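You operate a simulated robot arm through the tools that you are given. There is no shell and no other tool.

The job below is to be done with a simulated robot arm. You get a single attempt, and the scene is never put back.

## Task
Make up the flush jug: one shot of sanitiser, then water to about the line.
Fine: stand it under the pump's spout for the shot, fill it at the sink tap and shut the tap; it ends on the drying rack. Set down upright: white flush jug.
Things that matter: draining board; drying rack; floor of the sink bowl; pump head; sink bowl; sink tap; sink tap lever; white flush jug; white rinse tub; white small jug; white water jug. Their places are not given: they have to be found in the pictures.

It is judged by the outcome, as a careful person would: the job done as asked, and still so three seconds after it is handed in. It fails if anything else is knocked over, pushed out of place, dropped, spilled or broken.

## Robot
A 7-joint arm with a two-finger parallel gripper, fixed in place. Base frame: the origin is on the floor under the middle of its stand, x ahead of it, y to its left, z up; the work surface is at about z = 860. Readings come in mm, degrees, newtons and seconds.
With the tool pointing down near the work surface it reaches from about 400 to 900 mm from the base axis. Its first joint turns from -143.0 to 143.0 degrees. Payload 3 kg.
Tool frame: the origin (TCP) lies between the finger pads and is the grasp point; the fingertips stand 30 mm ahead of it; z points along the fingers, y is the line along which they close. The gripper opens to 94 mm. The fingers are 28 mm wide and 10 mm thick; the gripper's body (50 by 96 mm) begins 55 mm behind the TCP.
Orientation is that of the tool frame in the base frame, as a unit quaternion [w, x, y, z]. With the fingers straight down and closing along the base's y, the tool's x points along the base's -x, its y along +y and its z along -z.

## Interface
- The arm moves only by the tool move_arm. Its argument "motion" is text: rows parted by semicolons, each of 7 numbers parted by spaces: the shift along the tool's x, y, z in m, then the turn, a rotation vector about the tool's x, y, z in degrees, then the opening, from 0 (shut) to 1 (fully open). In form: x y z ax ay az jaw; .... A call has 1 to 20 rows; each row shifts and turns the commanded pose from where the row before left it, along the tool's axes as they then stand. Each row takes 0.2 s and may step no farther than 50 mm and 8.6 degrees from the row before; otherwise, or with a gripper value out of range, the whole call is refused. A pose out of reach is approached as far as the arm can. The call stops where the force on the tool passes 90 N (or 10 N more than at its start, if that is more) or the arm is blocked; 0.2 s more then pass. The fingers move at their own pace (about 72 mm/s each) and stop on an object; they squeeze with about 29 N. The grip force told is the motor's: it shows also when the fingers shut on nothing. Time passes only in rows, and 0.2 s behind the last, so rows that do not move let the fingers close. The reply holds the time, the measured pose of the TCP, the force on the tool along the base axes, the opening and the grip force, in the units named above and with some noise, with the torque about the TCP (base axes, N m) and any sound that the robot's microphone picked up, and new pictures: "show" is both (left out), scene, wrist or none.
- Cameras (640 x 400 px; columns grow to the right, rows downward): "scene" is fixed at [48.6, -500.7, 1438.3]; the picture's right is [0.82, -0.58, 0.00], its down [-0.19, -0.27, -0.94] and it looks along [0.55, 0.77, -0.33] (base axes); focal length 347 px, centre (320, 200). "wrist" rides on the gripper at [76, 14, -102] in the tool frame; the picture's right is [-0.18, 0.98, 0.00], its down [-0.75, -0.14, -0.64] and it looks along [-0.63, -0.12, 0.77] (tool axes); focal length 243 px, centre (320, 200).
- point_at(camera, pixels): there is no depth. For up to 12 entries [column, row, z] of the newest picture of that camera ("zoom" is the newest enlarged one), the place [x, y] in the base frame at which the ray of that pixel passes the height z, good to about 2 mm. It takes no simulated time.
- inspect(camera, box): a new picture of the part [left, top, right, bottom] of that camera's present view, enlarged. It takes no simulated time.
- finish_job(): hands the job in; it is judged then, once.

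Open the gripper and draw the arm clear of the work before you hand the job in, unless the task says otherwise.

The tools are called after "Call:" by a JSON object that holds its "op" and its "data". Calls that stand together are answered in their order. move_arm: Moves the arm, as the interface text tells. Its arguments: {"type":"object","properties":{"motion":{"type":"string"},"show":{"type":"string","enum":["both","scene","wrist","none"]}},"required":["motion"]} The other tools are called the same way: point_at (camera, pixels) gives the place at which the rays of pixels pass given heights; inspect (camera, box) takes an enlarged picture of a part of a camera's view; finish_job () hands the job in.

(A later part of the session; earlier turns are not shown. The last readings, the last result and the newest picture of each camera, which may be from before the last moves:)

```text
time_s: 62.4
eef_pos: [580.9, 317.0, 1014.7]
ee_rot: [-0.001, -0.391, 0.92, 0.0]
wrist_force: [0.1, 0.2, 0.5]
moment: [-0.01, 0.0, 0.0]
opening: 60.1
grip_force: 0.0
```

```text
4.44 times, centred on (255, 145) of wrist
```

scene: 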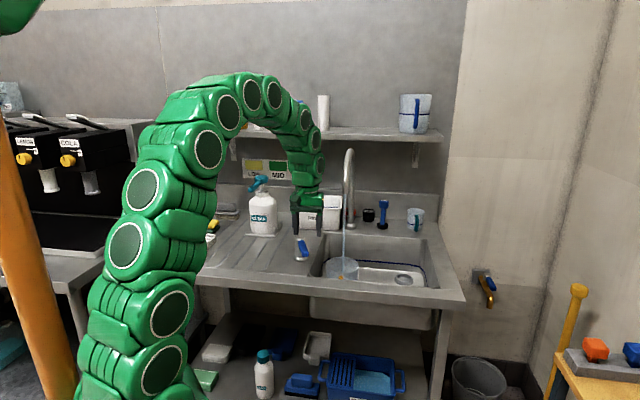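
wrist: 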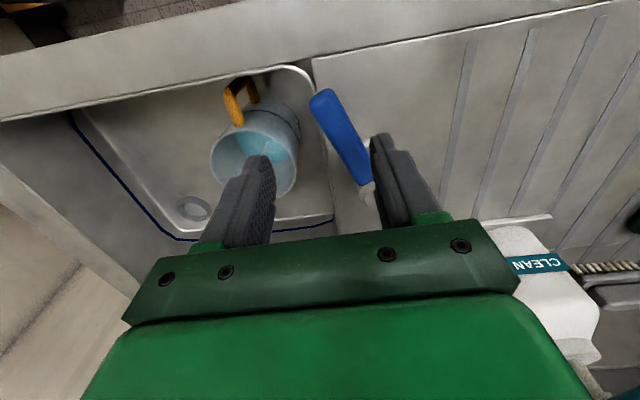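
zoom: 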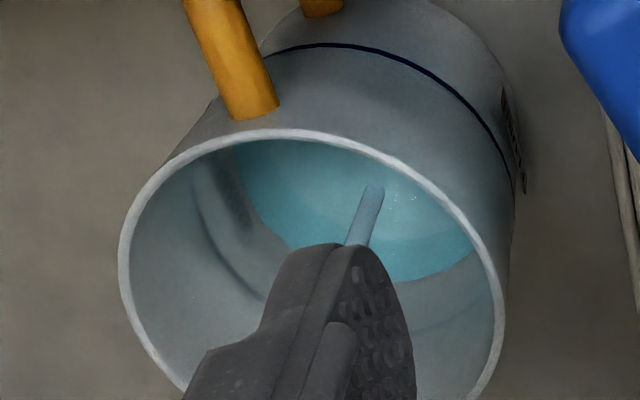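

The surface rises roughly 8 mm/s. Faint arcs on the inner wall near (225,265) and (450,325) in the zoom look like the line showing through. I'll enlarge to measure the gap; this costs no simulated time.

Call:
{"op": "inspect", "data": {"camera": "wrist", "box": [225, 125, 305, 185]}}

Call:
{"op": "inspect", "data": {"camera": "wrist", "box": [205, 125, 265, 185]}}

Call:
{"op": "inspect", "data": {"camera": "scene", "box": [325, 245, 375, 282]}}

```text
6.67 times, centred on (265, 155) of wrist
```

zoom: 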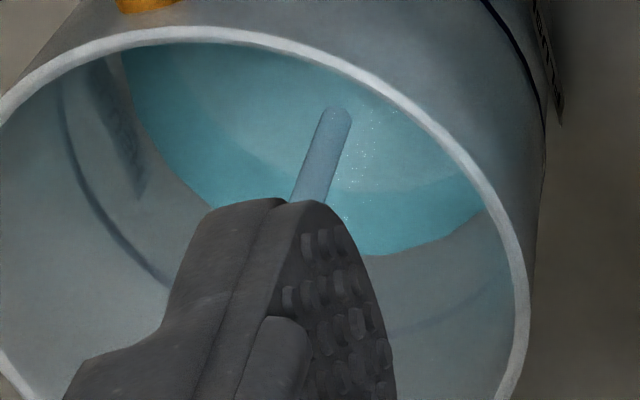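

```text
6.67 times, centred on (235, 155) of wrist
```

zoom: 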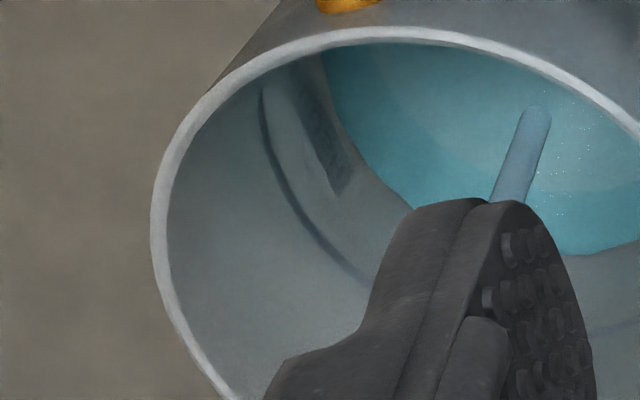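

```text
10.81 times, centred on (350, 264) of scene
```

zoom: 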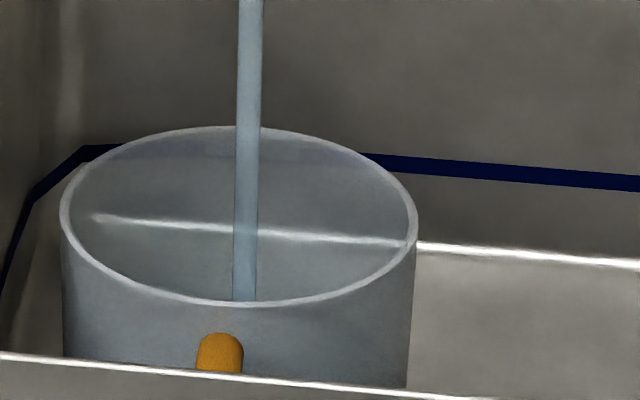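

The line's arc shows through the wall, for example at wrist pixels (275,174), (292,168) and (228,150), while the water edge is at (272,163), (289,157) and (240,144). I'll get their heights.

Call:
{"op": "point_at", "data": {"camera": "wrist", "pixels": [[274.7, 174.5, 777], [292.0, 167.7, 777], [228.3, 149.8, 777], [233.5, 159.5, 777], [274.7, 174.5, 787], [292.0, 167.7, 787], [228.3, 149.8, 787], [233.5, 159.5, 787]]}}

Call:
{"op": "point_at", "data": {"camera": "wrist", "pixels": [[272.5, 163.2, 755], [289.0, 157.2, 755], [239.5, 144.5, 755], [249.3, 155.7, 755], [272.5, 163.2, 765], [289.0, 157.2, 765], [239.5, 144.5, 765], [249.3, 155.7, 765]]}}

```text
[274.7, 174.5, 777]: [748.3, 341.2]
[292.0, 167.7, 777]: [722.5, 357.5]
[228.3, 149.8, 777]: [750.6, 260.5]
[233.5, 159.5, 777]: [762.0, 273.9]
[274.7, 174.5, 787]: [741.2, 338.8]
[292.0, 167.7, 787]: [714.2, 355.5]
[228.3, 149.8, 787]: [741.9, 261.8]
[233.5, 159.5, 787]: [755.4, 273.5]
```

```text
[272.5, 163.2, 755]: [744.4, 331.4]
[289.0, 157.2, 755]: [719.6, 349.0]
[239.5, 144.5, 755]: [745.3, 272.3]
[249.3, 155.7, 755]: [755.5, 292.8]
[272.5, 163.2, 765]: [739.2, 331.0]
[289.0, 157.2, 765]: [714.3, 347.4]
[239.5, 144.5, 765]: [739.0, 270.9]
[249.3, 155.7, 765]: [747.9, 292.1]
```

Both measured the same way, the water is at z≈753 and the line at z≈787, a gap of about 34 mm. At 7–8 mm/s that's about 4 s, so I'll wait about 1.6 s and check again.

Call:
{"op": "move_arm", "data": {"motion": "0 0 0 0 0 0 0.64; 0 0 0 0 0 0 0.64; 0 0 0 0 0 0 0.64; 0 0 0 0 0 0 0.64; 0 0 0 0 0 0 0.64; 0 0 0 0 0 0 0.64; 0 0 0 0 0 0 0.64", "show": "wrist"}}

Call:
{"op": "inspect", "data": {"camera": "wrist", "box": [225, 125, 305, 185]}}

Call:
{"op": "inspect", "data": {"camera": "scene", "box": [325, 245, 375, 282]}}

```text
time_s: 64.0
eef_pos: [580.3, 318.1, 1014.5]
ee_rot: [-0.001, -0.39, 0.921, -0.001]
wrist_force: [-0.9, 0.3, 0.4]
moment: [0.0, 0.0, 0.05]
opening: 60.0
grip_force: 0.2
```

wrist: 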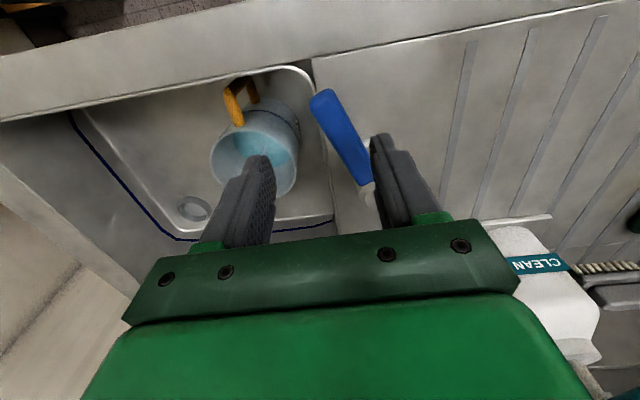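

```text
6.67 times, centred on (265, 155) of wrist
```

zoom: 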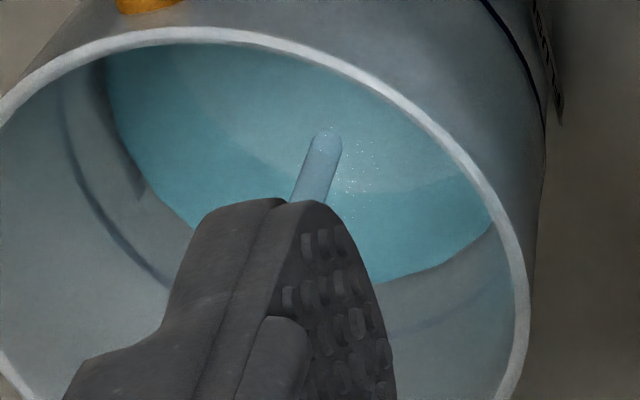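

```text
10.81 times, centred on (350, 264) of scene
```

zoom: 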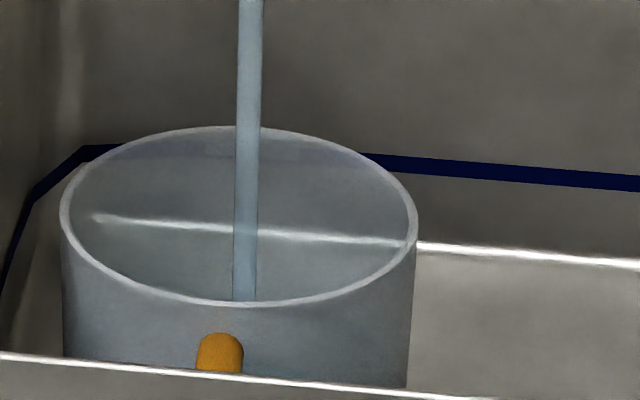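

The water edge is now about 48 px below the line's arc in the zoom and rising at about 17 px/s. I'll wait 0.6 s more, then in the same call descend over the lever and swing it back left to shut the tap.

Call:
{"op": "move_arm", "data": {"motion": "0 0 0 0 0 0 0.64; 0 0 0 0 0 0 0.64; 0 0 0 0 0 0 0.64; 0 0.008 0.04 0 0 0 0.64; 0 0 0.0365 0 0 0 0.64; 0 0.02 0 0 0 0 0.64; 0 0.02 0 0 0 0 0.64; 0 0.01 0 0 0 0 0.64", "show": "both"}}

Call:
{"op": "inspect", "data": {"camera": "scene", "box": [260, 200, 380, 290]}}

Call:
{"op": "inspect", "data": {"camera": "wrist", "box": [100, 40, 440, 250]}}

```text
time_s: 65.8
eef_pos: [538.7, 357.0, 937.0]
ee_rot: [-0.001, -0.391, 0.92, 0.0]
wrist_force: [0.8, -1.5, -0.5]
moment: [-0.02, 0.01, 0.01]
opening: 61.0
grip_force: 0.6
```

scene: 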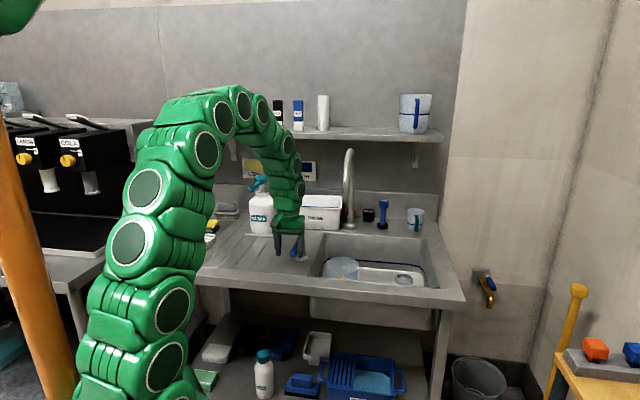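
wrist: 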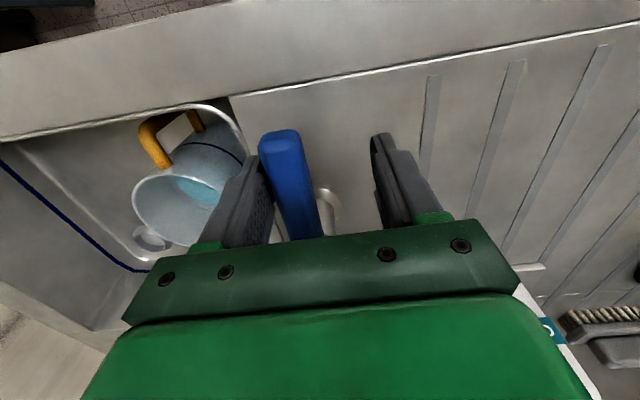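

```text
4.44 times, centred on (320, 245) of scene
```

zoom: 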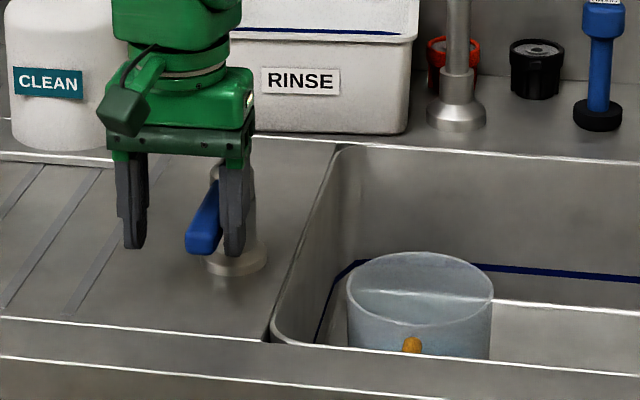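

```text
1.88 times, centred on (270, 145) of wrist
```

zoom: 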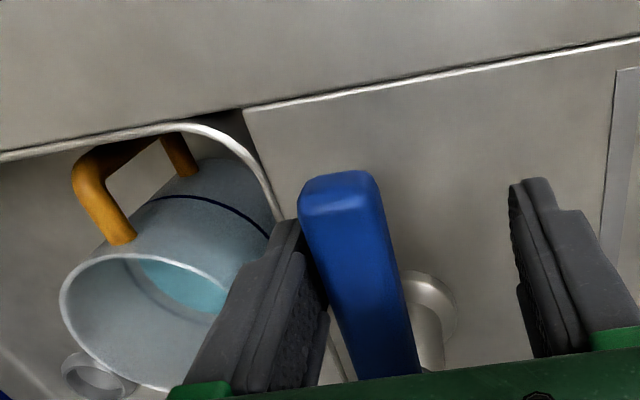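

The stream has stopped in the scene view. I'll nudge the lever 3 mm further to make sure it's at its closed stop, then rise to check the level.

Call:
{"op": "move_arm", "data": {"motion": "0 0.002 0 0 0 0 0.64; 0 0.001 0 0 0 0 0.64; 0 0 0 0 0 0 0.64", "show": "scene"}}

Call:
{"op": "inspect", "data": {"camera": "scene", "box": [310, 170, 390, 290]}}

```text
time_s: 66.6
eef_pos: [535.8, 358.7, 938.6]
ee_rot: [-0.001, -0.391, 0.92, 0.0]
wrist_force: [6.1, -9.9, -2.4]
moment: [0.02, 0.08, -0.17]
opening: 66.3
grip_force: 5.4
```

scene: 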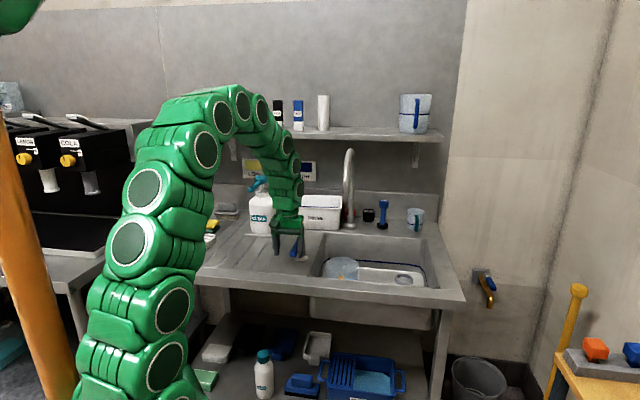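

```text
3.33 times, centred on (350, 230) of scene
```

zoom: 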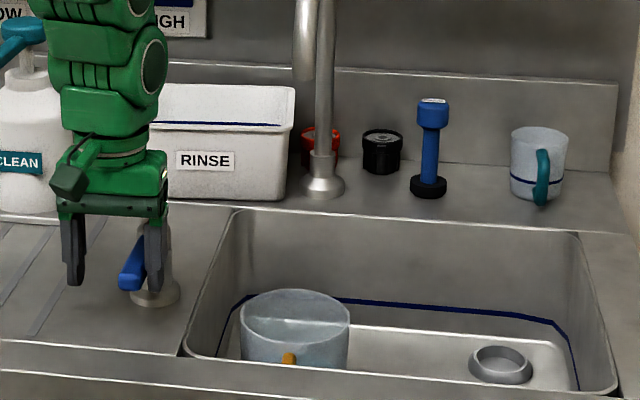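

The lever is at its stop (about 12 N) and no stream is visible. I'll release the pressure, rise, and look into the jug from the earlier viewpoint.

Call:
{"op": "move_arm", "data": {"motion": "0 -0.02 0 0 0 0 0.64; 0 0 -0.04 0 0 0 0.64; 0 0 -0.037 0 0 0 0.64; 0 -0.04 0 0 0 0 0.64; 0 0 0 0 0 0 0.64", "show": "both"}}

Call:
{"op": "inspect", "data": {"camera": "wrist", "box": [225, 125, 305, 185]}}

Call:
{"op": "inspect", "data": {"camera": "scene", "box": [280, 170, 390, 290]}}

```text
time_s: 67.8
eef_pos: [580.5, 318.2, 1015.8]
ee_rot: [-0.001, -0.391, 0.921, -0.001]
wrist_force: [-0.2, -0.1, 0.1]
moment: [-0.02, -0.01, 0.02]
opening: 60.2
grip_force: 0.0
```

scene: 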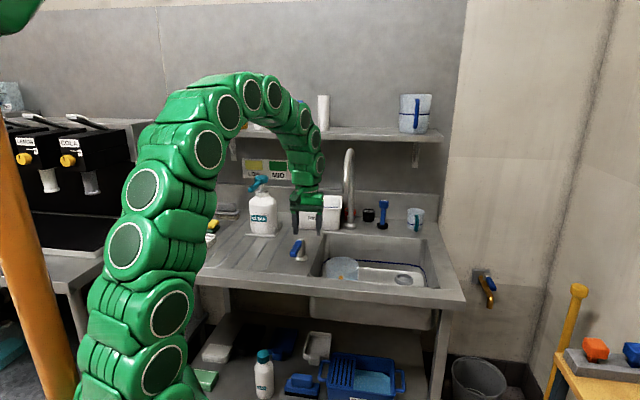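
wrist: 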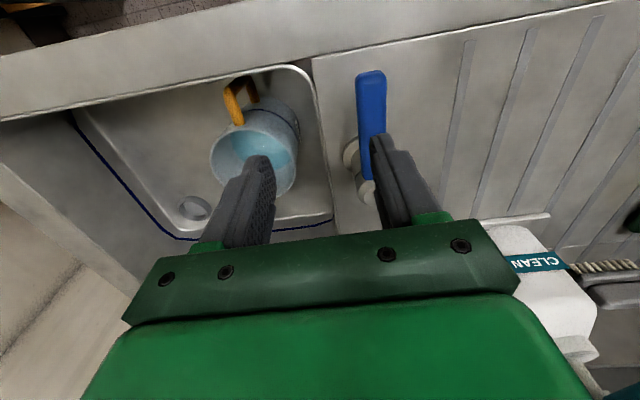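

```text
6.67 times, centred on (265, 155) of wrist
```

zoom: 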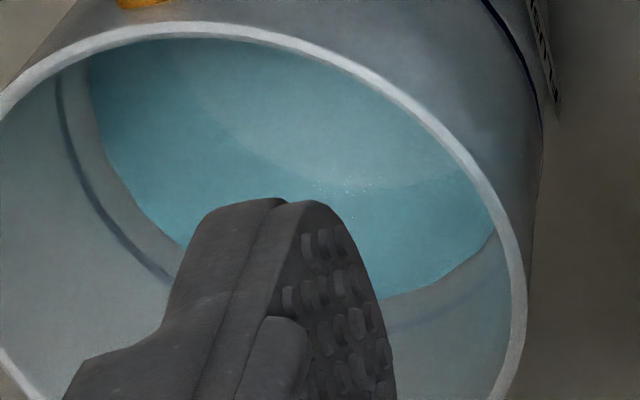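

```text
3.33 times, centred on (335, 230) of scene
```

zoom: 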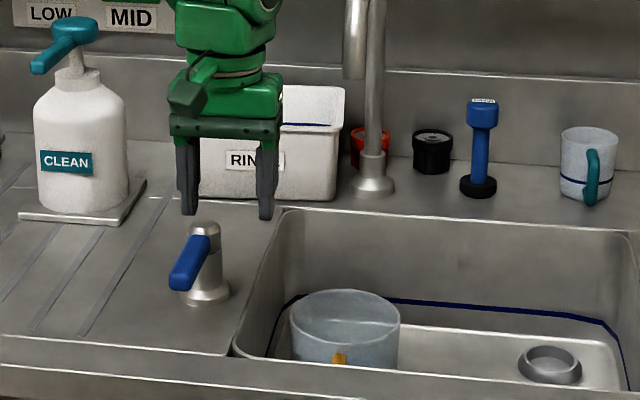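

The tap is shut, with the lever back at front and no stream. The water edge now sits just below the line's arc, so I'll compute the remaining difference.

Call:
{"op": "point_at", "data": {"camera": "wrist", "pixels": [[275.5, 169.7, 770], [235.0, 149.8, 770], [244.0, 161.0, 770], [290.5, 160.2, 770], [275.5, 169.7, 780], [235.0, 149.8, 780], [244.0, 161.0, 780], [290.5, 160.2, 780]]}}

Call:
{"op": "point_at", "data": {"camera": "wrist", "pixels": [[277.0, 174.5, 780], [292.0, 167.7, 780], [228.3, 149.0, 780], [233.5, 158.7, 780], [277.0, 174.5, 790], [292.0, 167.7, 790], [228.3, 149.0, 790], [233.5, 158.7, 790]]}}

Call:
{"op": "inspect", "data": {"camera": "wrist", "box": [205, 110, 305, 200]}}

```text
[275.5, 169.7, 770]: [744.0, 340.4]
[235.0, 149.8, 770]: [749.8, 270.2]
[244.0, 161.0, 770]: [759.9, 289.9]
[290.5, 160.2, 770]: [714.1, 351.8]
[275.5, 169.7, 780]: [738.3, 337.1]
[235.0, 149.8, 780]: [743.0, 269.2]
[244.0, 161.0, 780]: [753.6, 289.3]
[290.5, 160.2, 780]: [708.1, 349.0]
```

```text
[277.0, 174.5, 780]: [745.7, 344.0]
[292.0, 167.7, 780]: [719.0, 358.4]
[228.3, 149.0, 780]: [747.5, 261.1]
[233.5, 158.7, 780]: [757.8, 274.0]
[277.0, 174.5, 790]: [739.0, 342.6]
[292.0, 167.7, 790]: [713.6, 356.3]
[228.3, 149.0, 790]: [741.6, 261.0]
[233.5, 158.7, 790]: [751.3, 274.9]
```

```text
4.44 times, centred on (255, 155) of wrist
```

zoom: 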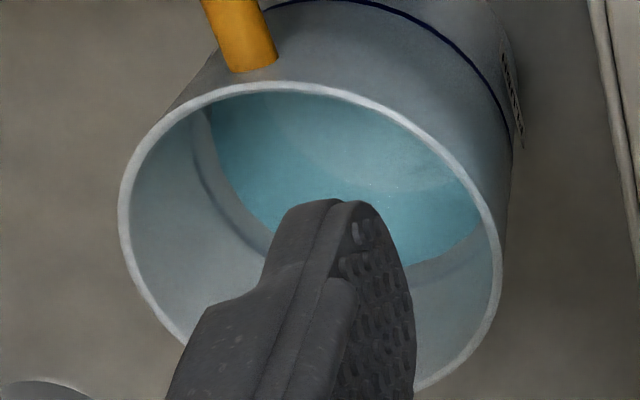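

The far-side arc suggests the water is some 10 mm under the line, but that depends on the assumed radii. I'll check with the line's near-side arc on the outside of the jug and the rim.

Call:
{"op": "point_at", "data": {"camera": "wrist", "pixels": [[259.5, 110.4, 775], [282.0, 117.8, 775], [293.3, 130.2, 775], [259.5, 110.4, 790], [282.0, 117.8, 790], [293.3, 130.2, 790]]}}

Call:
{"op": "point_at", "data": {"camera": "wrist", "pixels": [[210.0, 155.0, 845], [296.0, 168.5, 845], [220.0, 184.3, 845], [248.2, 129.8, 845], [281.0, 141.0, 845], [275.0, 206.0, 845]]}}

Call:
{"op": "inspect", "data": {"camera": "wrist", "box": [230, 85, 310, 145]}}

```text
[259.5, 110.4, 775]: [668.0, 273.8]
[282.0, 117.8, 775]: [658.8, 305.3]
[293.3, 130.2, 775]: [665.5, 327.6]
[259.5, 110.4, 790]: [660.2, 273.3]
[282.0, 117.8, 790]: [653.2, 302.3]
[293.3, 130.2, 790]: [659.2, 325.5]
```

```text
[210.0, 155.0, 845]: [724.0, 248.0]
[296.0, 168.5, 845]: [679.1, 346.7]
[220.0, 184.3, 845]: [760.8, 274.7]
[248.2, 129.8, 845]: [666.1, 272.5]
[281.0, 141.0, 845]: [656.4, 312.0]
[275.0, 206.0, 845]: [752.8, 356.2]
```

```text
6.67 times, centred on (270, 115) of wrist
```

zoom: 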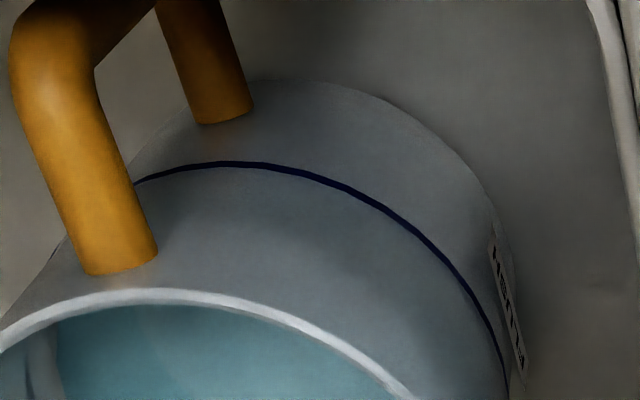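

The estimates put the water 9–12 mm under the line, so a small top-up is right. I'll go back over the lever with the fingers straddling it.

Call:
{"op": "move_arm", "data": {"motion": "0 0.04 0 0 0 0 0.64; 0 0 0.04 0 0 0 0.64; 0 0 0.037 0 0 0 0.64; 0 0 0 0 0 0 0.64", "show": "both"}}

Call:
{"op": "inspect", "data": {"camera": "scene", "box": [260, 190, 360, 290]}}

```text
time_s: 68.8
eef_pos: [549.7, 347.0, 939.0]
ee_rot: [-0.002, -0.391, 0.921, 0.0]
wrist_force: [-0.2, 0.4, 0.1]
moment: [0.01, -0.02, 0.0]
opening: 60.0
grip_force: 0.1
```

scene: 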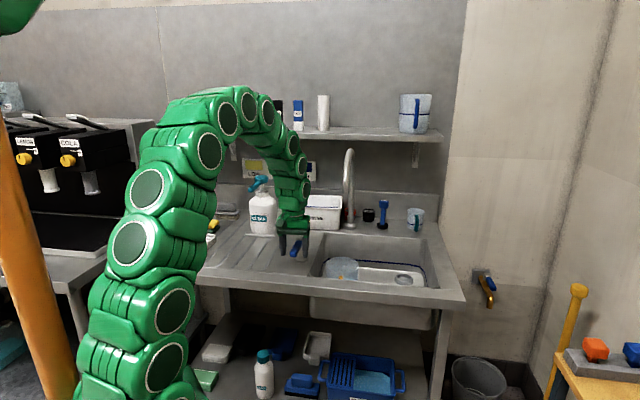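
wrist: 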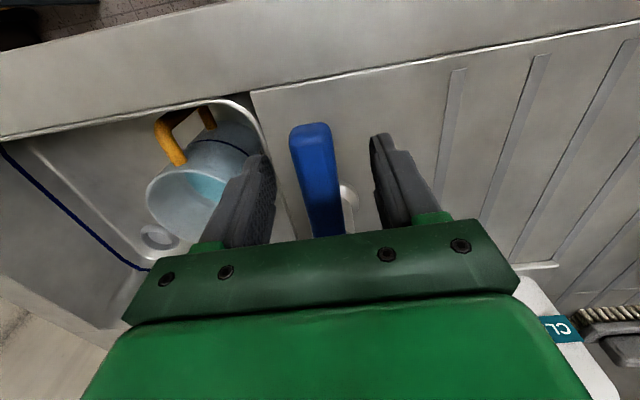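

```text
4.00 times, centred on (310, 240) of scene
```

zoom: 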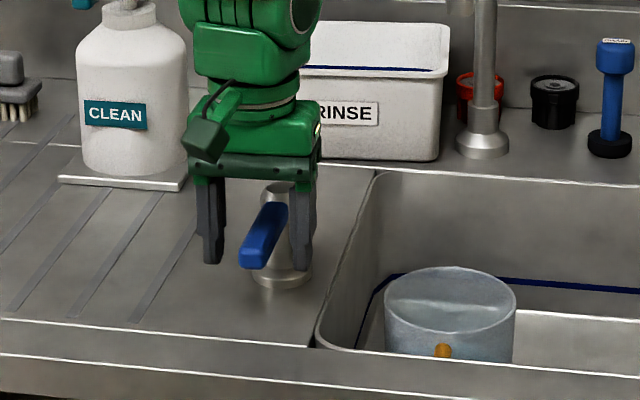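

The fingers straddle the shut lever again. In one call I'll crack the tap open slightly for about a second and swing it shut.

Call:
{"op": "move_arm", "data": {"motion": "0 -0.015 0 0 0 0 0.64; 0 -0.010 0 0 0 0 0.64; 0 -0.003 0 0 0 0 0.64; 0 0 0 0 0 0 0.64; 0 0 0 0 0 0 0.64; 0 0 0 0 0 0 0.64; 0 0 0 0 0 0 0.64; 0 0 0 0 0 0 0.64; 0 0.02 0 0 0 0 0.64; 0 0.02 0 0 0 0 0.64; 0 0.006 0 0 0 0 0.64; 0 0.001 0 0 0 0 0.64", "show": "both"}}

Call:
{"op": "inspect", "data": {"camera": "scene", "box": [260, 170, 380, 290]}}

```text
time_s: 71.4
eef_pos: [537.5, 357.1, 937.3]
ee_rot: [-0.002, -0.391, 0.921, 0.0]
wrist_force: [5.4, -2.3, -0.6]
moment: [-0.02, 0.0, -0.02]
opening: 62.9
grip_force: 2.4
```

scene: 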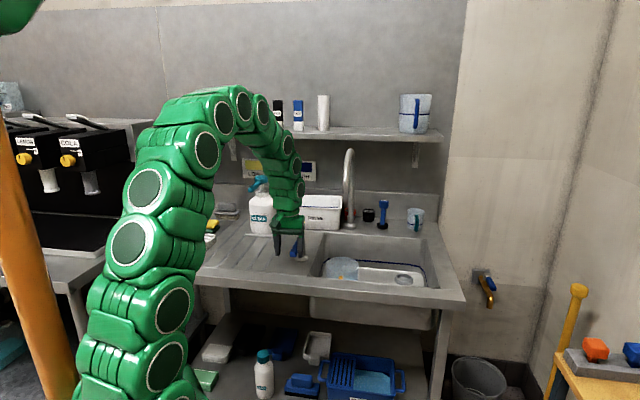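
wrist: 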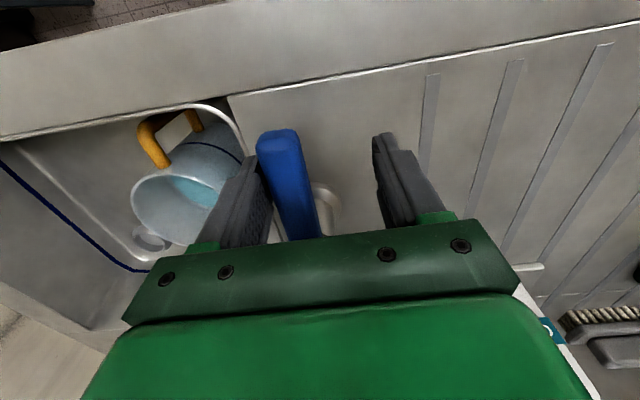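

```text
3.33 times, centred on (320, 230) of scene
```

zoom: 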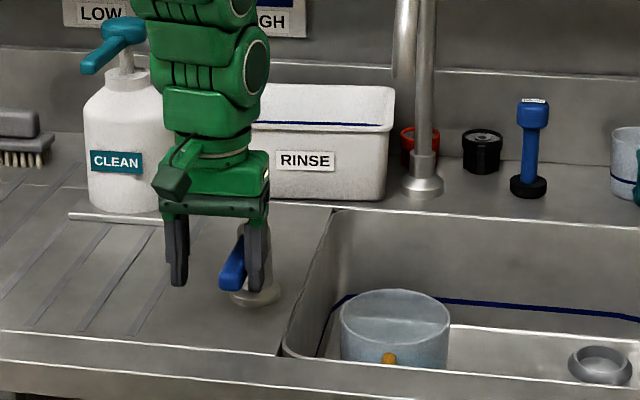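

The lever is back at its stop (about 6 N) and no stream shows. I'll back off, rise to the same viewpoint and check the level again.

Call:
{"op": "move_arm", "data": {"motion": "0 -0.02 0 0 0 0 0.64; 0 0 -0.04 0 0 0 0.64; 0 0 -0.037 0 0 0 0.64; 0 -0.039 0 0 0 0 0.64; 0 0 0 0 0 0 0.64", "show": "both"}}

Call:
{"op": "inspect", "data": {"camera": "wrist", "box": [225, 125, 305, 185]}}

Call:
{"op": "inspect", "data": {"camera": "scene", "box": [280, 170, 390, 290]}}

```text
time_s: 72.6
eef_pos: [578.5, 318.4, 1014.8]
ee_rot: [0.0, -0.391, 0.92, -0.001]
wrist_force: [-0.7, 0.0, 0.7]
moment: [0.0, 0.0, -0.01]
opening: 60.2
grip_force: 0.1
```

scene: 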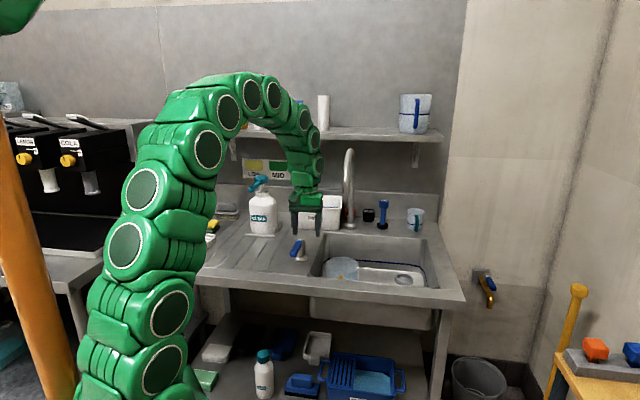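
wrist: 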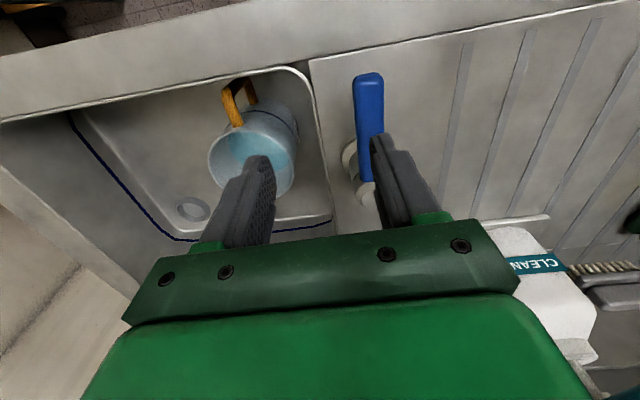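

```text
6.67 times, centred on (265, 155) of wrist
```

zoom: 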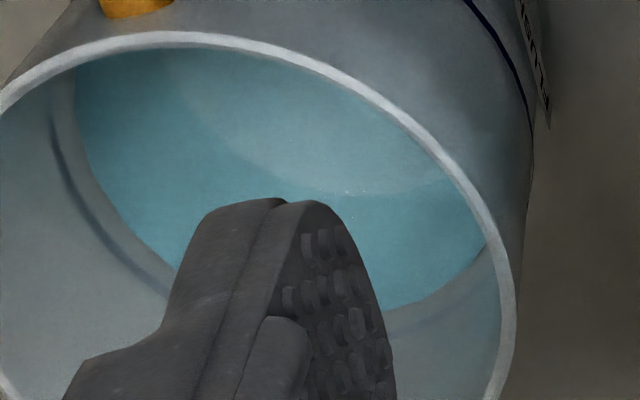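

```text
3.33 times, centred on (335, 230) of scene
```

zoom: 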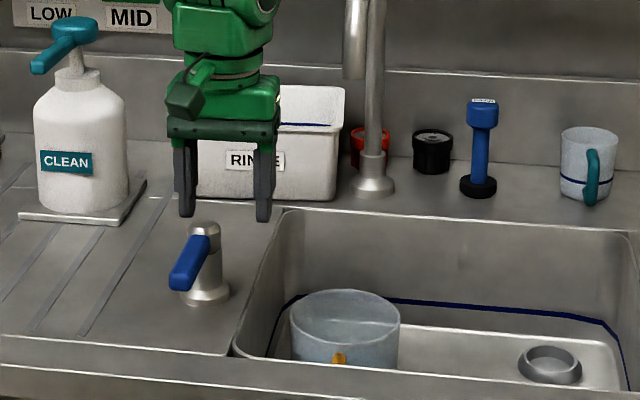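

The water edge is now close to the line's arc. To check it properly I'll pick the jug up and look at the level through its wall from the scene camera. First I'll move above the handle.

Call:
{"op": "move_arm", "data": {"motion": "0.002 -0.0353 0 0 0 0 0.64; 0.002 -0.0353 0 0 0 0 0.64; 0.002 -0.0352 0 0 0 0 0.64; 0 0 0.04 0 0 0 0.6; 0 0 0.04 0 0 0 0.6; 0 0 0.03 0 0 0 0.6; 0 0 0 0 0 0 0.6", "show": "both"}}

Call:
{"op": "inspect", "data": {"camera": "wrist", "box": [160, 80, 480, 260]}}

```text
time_s: 74.2
eef_pos: [650.8, 241.3, 904.6]
ee_rot: [-0.001, -0.39, 0.921, 0.0]
wrist_force: [-0.2, -0.2, 0.9]
moment: [0.0, 0.02, -0.04]
opening: 56.5
grip_force: 0.0
```

scene: 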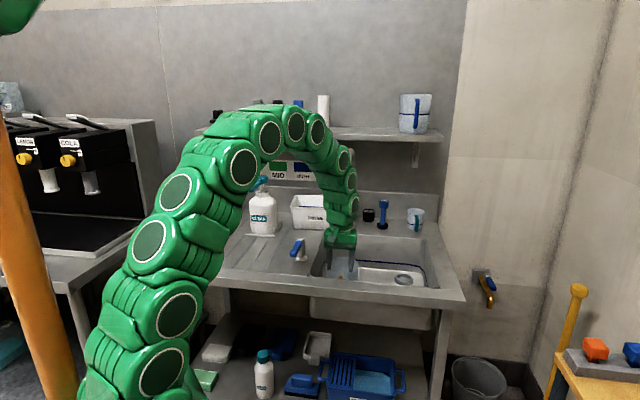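
wrist: 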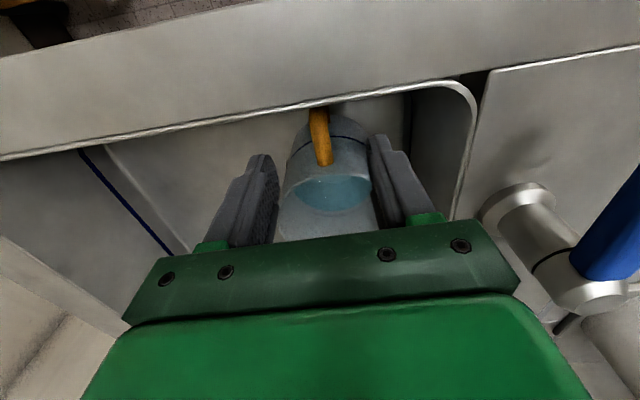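

```text
2.00 times, centred on (320, 170) of wrist
```

zoom: 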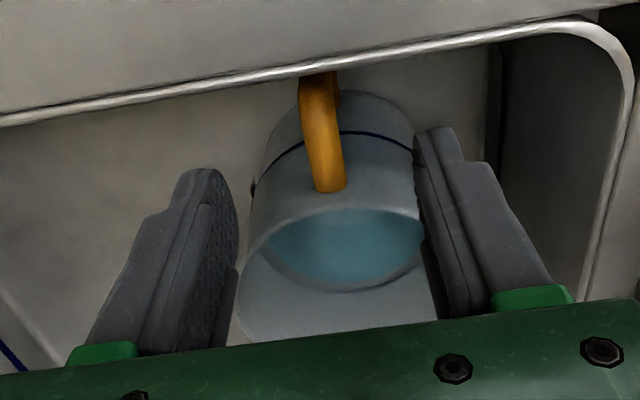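

This is a clear view: the water edge and the line's dark arc on the far wall, near (332,215), almost coincide. I'll enlarge it.

Call:
{"op": "inspect", "data": {"camera": "wrist", "box": [275, 165, 380, 235]}}

Call:
{"op": "point_at", "data": {"camera": "wrist", "pixels": [[330.0, 212.0, 775], [330.0, 212.0, 785], [332.0, 215.5, 780], [332.0, 215.5, 790]]}}

```text
5.71 times, centred on (328, 200) of wrist
```

zoom: 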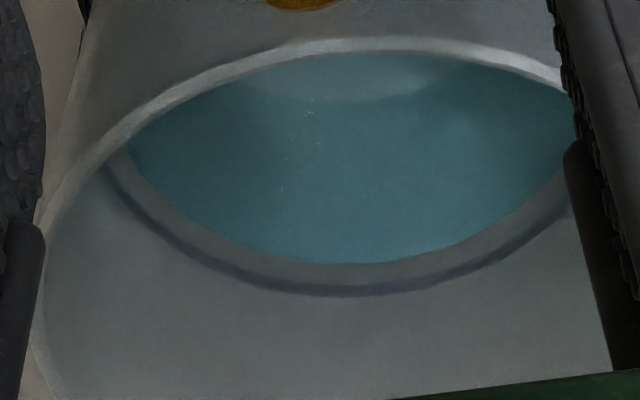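

```text
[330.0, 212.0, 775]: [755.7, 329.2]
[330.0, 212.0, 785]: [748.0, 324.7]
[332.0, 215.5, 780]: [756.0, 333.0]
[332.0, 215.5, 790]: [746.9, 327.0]
```

The water edge is about 5–6 mm under the line. One more short burst like the last one should bring it right to the line, so I'll go back over the lever.

Call:
{"op": "move_arm", "data": {"motion": "0 0 -0.04 0 0 0 0.64; 0 0 -0.04 0 0 0 0.64; 0 0 -0.03 0 0 0 0.64; -0.0012 0.036 0 0 0 0 0.64; -0.0012 0.036 0 0 0 0 0.64; -0.0012 0.036 0 0 0 0 0.64; -0.0012 0.0357 0 0 0 0 0.64; 0 0 0 0 0 0 0.64; 0 0 0.04 0 0 0 0.64; 0 0 0.037 0 0 0 0.64; 0 0 0 0 0 0 0.64", "show": "both"}}

Call:
{"op": "inspect", "data": {"camera": "scene", "box": [260, 190, 360, 290]}}

```text
time_s: 76.6
eef_pos: [551.8, 343.1, 937.2]
ee_rot: [-0.001, -0.391, 0.92, 0.0]
wrist_force: [0.6, -0.2, -0.6]
moment: [0.0, 0.0, 0.0]
opening: 60.3
grip_force: 0.0
```

scene: 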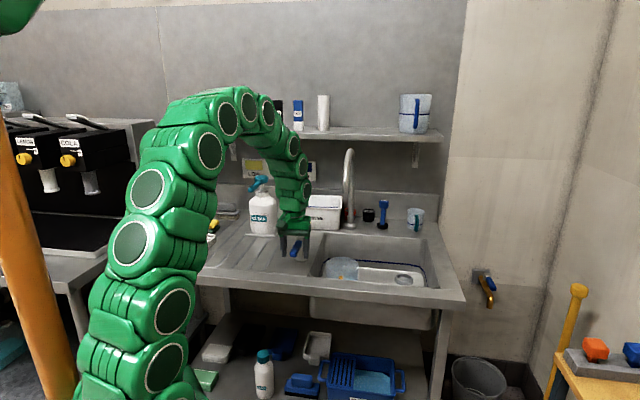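
wrist: 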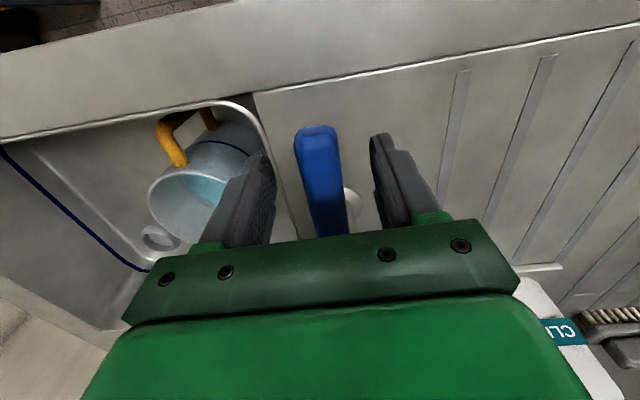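

```text
4.00 times, centred on (310, 240) of scene
```

zoom: 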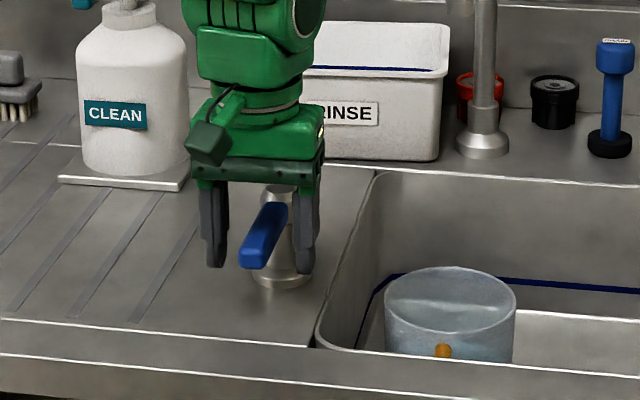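

The fingers straddle the lever again, with the tap still shut. I'll give one short, small opening and shut it in the same call.

Call:
{"op": "move_arm", "data": {"motion": "0 -0.013 0 0 0 0 0.64; 0 -0.008 0 0 0 0 0.64; 0 -0.003 0 0 0 0 0.64; 0 0 0 0 0 0 0.64; 0 0 0 0 0 0 0.64; 0 0 0 0 0 0 0.64; 0 0 0 0 0 0 0.64; 0 0 0 0 0 0 0.64; 0 0 0 0 0 0 0.64; 0 0.02 0 0 0 0 0.64; 0 0.02 0 0 0 0 0.64; 0 0.006 0 0 0 0 0.64; 0 0.001 0 0 0 0 0.64", "show": "both"}}

Call:
{"op": "inspect", "data": {"camera": "scene", "box": [260, 170, 380, 290]}}

```text
time_s: 79.4
eef_pos: [534.7, 358.2, 936.6]
ee_rot: [0.0, -0.391, 0.92, 0.0]
wrist_force: [9.0, -5.4, 2.8]
moment: [-0.02, -0.09, 0.01]
opening: 66.2
grip_force: 5.2
```

scene: 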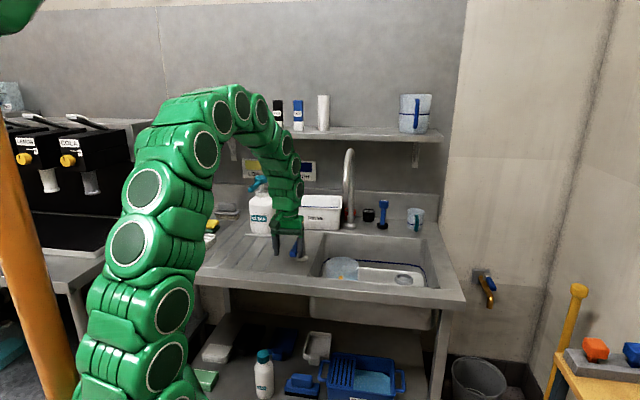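
wrist: 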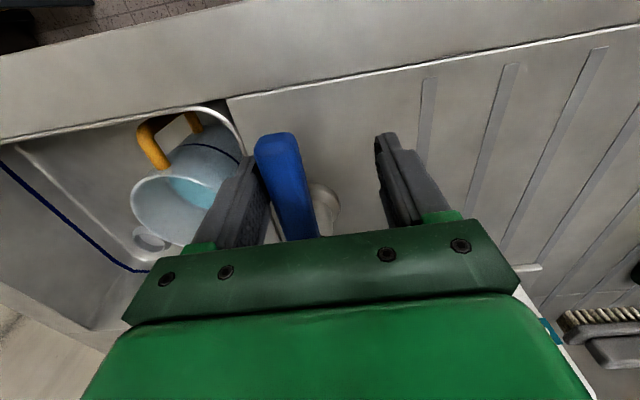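

```text
3.33 times, centred on (320, 230) of scene
```

zoom: 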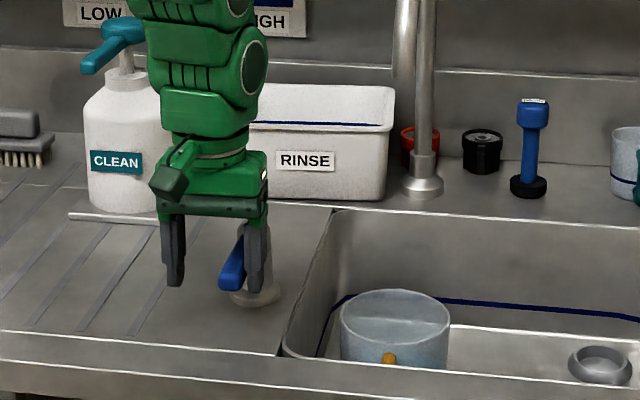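

The lever is hard against its closed stop (about 10 N) with no stream. I'll back off, rise, and go over the handle for another look at the level.

Call:
{"op": "move_arm", "data": {"motion": "0 -0.02 0 0 0 0 0.64; 0 0 -0.04 0 0 0 0.64; 0 0 -0.038 0 0 0 0.64; 0.0009 -0.0362 0 0 0 0 0.64; 0.0009 -0.0362 0 0 0 0 0.64; 0.0009 -0.0362 0 0 0 0 0.64; 0.0009 -0.0361 0 0 0 0 0.64; 0 0 0.04 0 0 0 0.6; 0 0 0.04 0 0 0 0.6; 0 0 0.03 0 0 0 0.6; 0 0 0 0 0 0 0.6", "show": "both"}}

Call:
{"op": "inspect", "data": {"camera": "wrist", "box": [275, 165, 380, 235]}}

Call:
{"op": "inspect", "data": {"camera": "scene", "box": [270, 170, 390, 290]}}

```text
time_s: 81.8
eef_pos: [651.9, 242.2, 905.0]
ee_rot: [-0.001, -0.391, 0.92, 0.0]
wrist_force: [0.3, 0.4, 0.0]
moment: [0.0, -0.03, 0.0]
opening: 56.5
grip_force: 0.0
```

scene: 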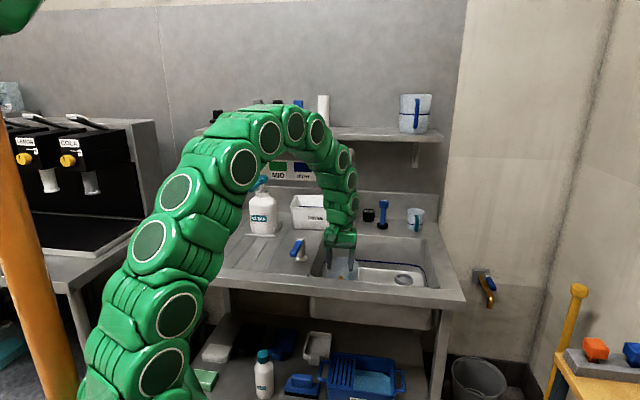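
wrist: 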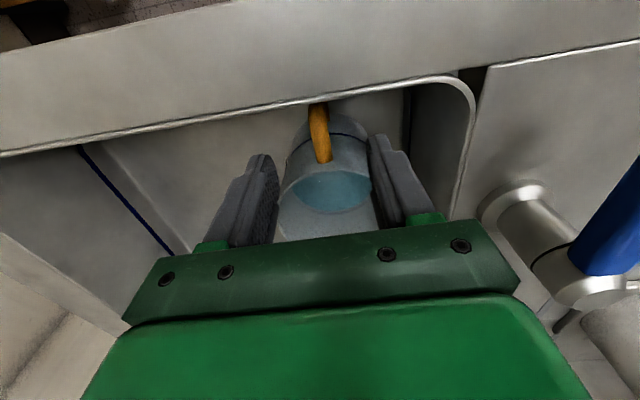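

```text
5.71 times, centred on (328, 200) of wrist
```

zoom: 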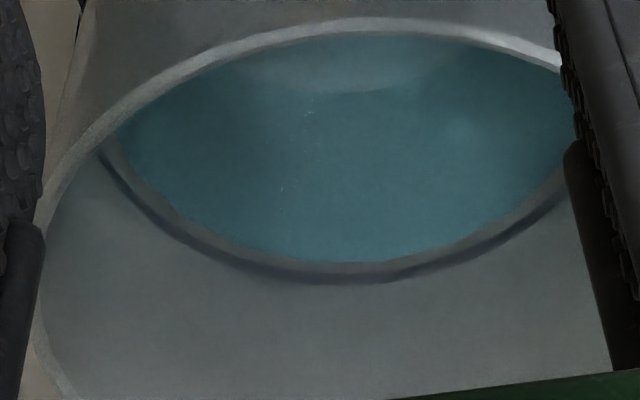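

```text
3.33 times, centred on (330, 230) of scene
```

zoom: 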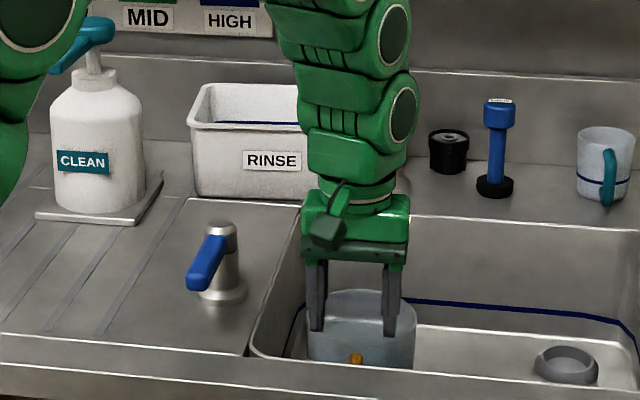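

The water edge is now only about 2 mm below the line's centre, and the lever is shut. I'll descend onto the handle.

Call:
{"op": "move_arm", "data": {"motion": "0 0 0.03 0 0 0 0.6; 0 0 0.035 0 0 0 0.6; 0 0 0.02 0 0 0 0.6; 0 0 0.008 0 0 0 0.6; 0 0 0 0 0 0 0.6", "show": "both"}}

Call:
{"op": "inspect", "data": {"camera": "wrist", "box": [200, 150, 450, 260]}}

```text
time_s: 83.0
eef_pos: [651.4, 241.6, 813.1]
ee_rot: [-0.001, -0.391, 0.921, 0.0]
wrist_force: [0.4, -0.1, 0.1]
moment: [0.0, -0.02, -0.02]
opening: 56.5
grip_force: 0.0
```

scene: 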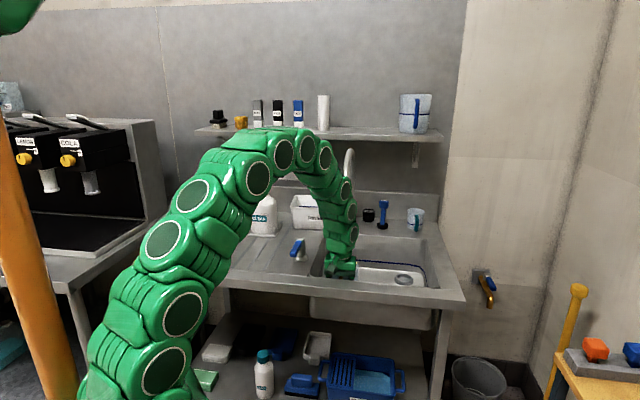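
wrist: 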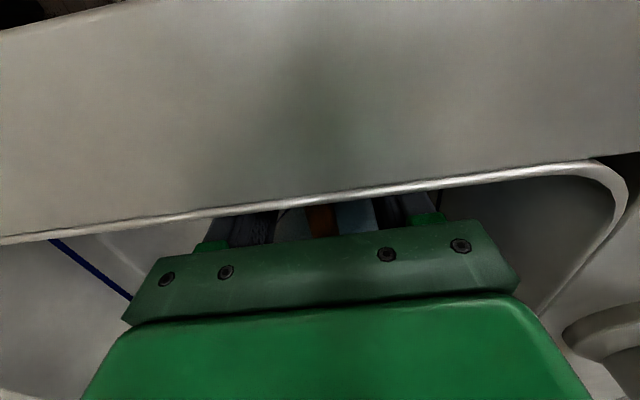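

```text
2.56 times, centred on (325, 205) of wrist
```

zoom: 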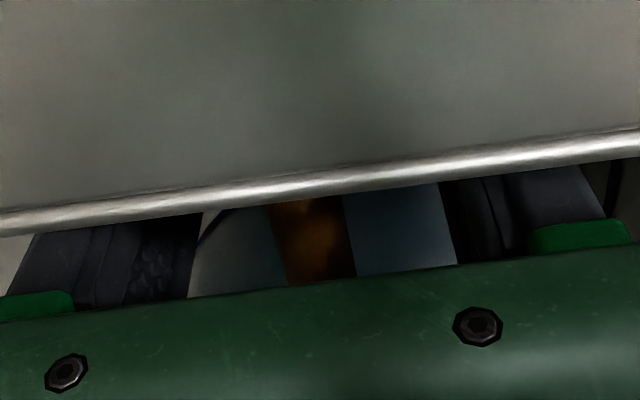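

The handle is between the fingers. I'll close and lift 15 mm slowly to test the hold with the full jug.

Call:
{"op": "move_arm", "data": {"motion": "0 0 0 0 0 0 0.35; 0 0 0 0 0 0 0.25; 0 0 0 0 0 0 0.1; 0 0 0 0 0 0 0; 0 0 0 0 0 0 0; 0 0 0 0 0 0 0; 0 0 -0.003 0 0 0 0; 0 0 -0.004 0 0 0 0; 0 0 -0.008 0 0 0 0; 0 0 0 0 0 0 0", "show": "both"}}

Call:
{"op": "inspect", "data": {"camera": "scene", "box": [300, 210, 390, 290]}}

```text
time_s: 85.2
eef_pos: [650.4, 242.5, 828.0]
ee_rot: [-0.001, -0.391, 0.921, -0.001]
wrist_force: [0.0, -0.5, -6.4]
moment: [-0.33, 0.34, 0.01]
opening: 17.7
grip_force: 29.1
```

scene: 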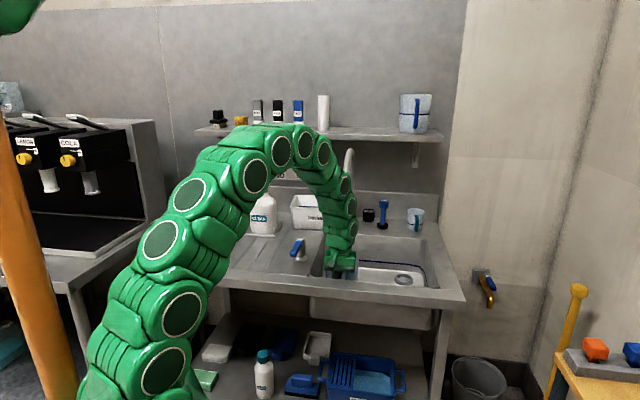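
wrist: 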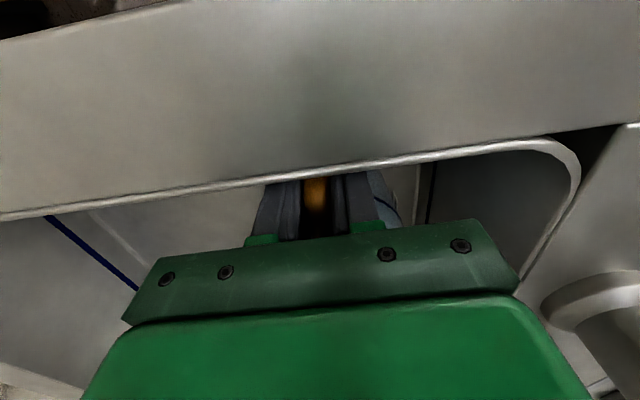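

```text
5.00 times, centred on (345, 250) of scene
```

zoom: 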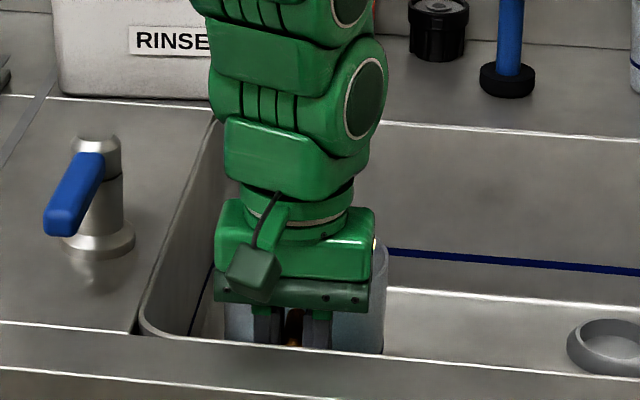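

The hold is good: 6.4 N, and the moment matches the full jug hanging level. I'll lift it gently until its base is above deck level.

Call:
{"op": "move_arm", "data": {"motion": "0 0 -0.01 0 0 0 0; 0 0 -0.02 0 0 0 0; 0 0 -0.025 0 0 0 0; 0 0 -0.025 0 0 0 0; 0 0 -0.025 0 0 0 0; 0 0 -0.025 0 0 0 0; 0 0 -0.02 0 0 0 0; 0 0 -0.01 0 0 0 0; 0 0 0 0 0 0 0", "show": "both"}}

Call:
{"op": "inspect", "data": {"camera": "scene", "box": [300, 190, 390, 280]}}

```text
time_s: 87.2
eef_pos: [651.9, 241.6, 987.4]
ee_rot: [-0.002, -0.391, 0.921, 0.0]
wrist_force: [-0.8, 1.3, -7.5]
moment: [-0.3, 0.3, 0.0]
opening: 18.0
grip_force: 29.0
```

scene: 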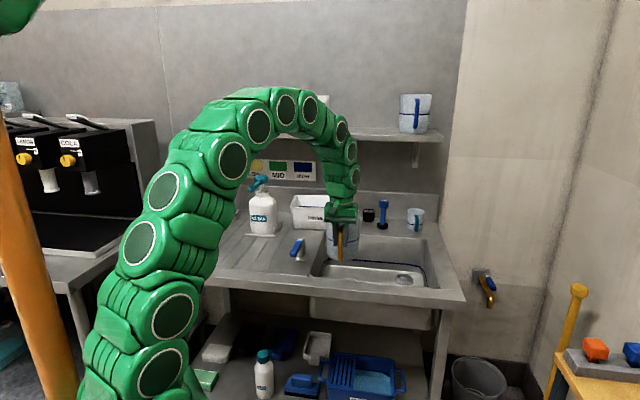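
wrist: 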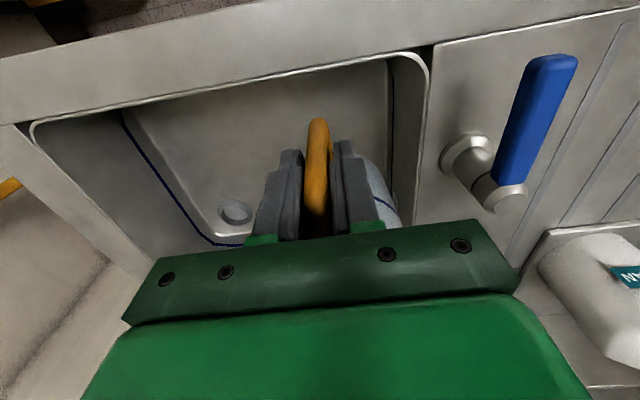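

```text
4.44 times, centred on (345, 235) of scene
```

zoom: 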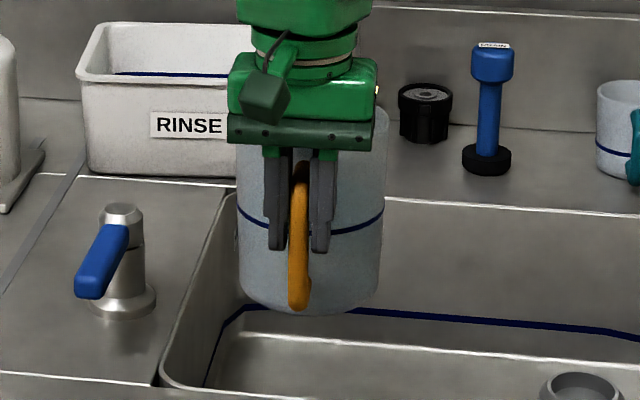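

The jug is up, level, and clear of the bowl. I'll enlarge to compare the water level with the line through the wall.

Call:
{"op": "inspect", "data": {"camera": "scene", "box": [325, 215, 380, 265]}}

```text
8.00 times, centred on (352, 240) of scene
```

zoom: 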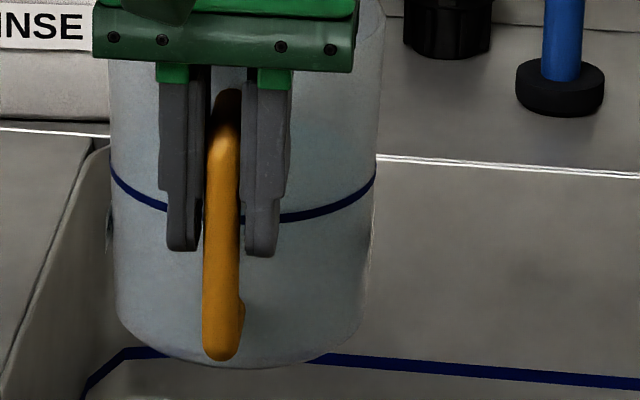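

The jug looks upright and the handle hold is steady. Before moving on I'll locate the rack with the scene camera, using its corner pixels from the earlier unobstructed view.

Call:
{"op": "point_at", "data": {"camera": "scene", "pixels": [[191.3, 258.0, 880], [191.3, 258.0, 890], [191.3, 258.0, 900], [216.3, 235.5, 880], [216.3, 235.5, 890], [216.3, 235.5, 900], [176.8, 232.5, 890], [145.5, 255.5, 890], [187.5, 267.0, 860], [205.0, 220.0, 890]]}}

Call:
{"op": "inspect", "data": {"camera": "scene", "box": [140, 200, 260, 280]}}

```text
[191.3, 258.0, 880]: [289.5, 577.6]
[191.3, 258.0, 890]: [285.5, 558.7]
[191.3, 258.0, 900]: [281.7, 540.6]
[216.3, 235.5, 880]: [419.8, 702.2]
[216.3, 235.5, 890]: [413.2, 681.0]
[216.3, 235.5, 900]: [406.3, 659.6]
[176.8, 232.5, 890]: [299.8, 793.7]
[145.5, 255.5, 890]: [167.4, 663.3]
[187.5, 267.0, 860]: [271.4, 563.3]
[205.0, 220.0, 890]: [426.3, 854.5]
```

```text
5.00 times, centred on (200, 240) of scene
```

zoom: 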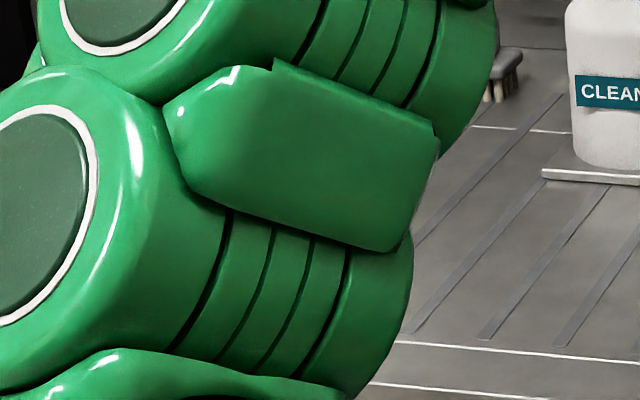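

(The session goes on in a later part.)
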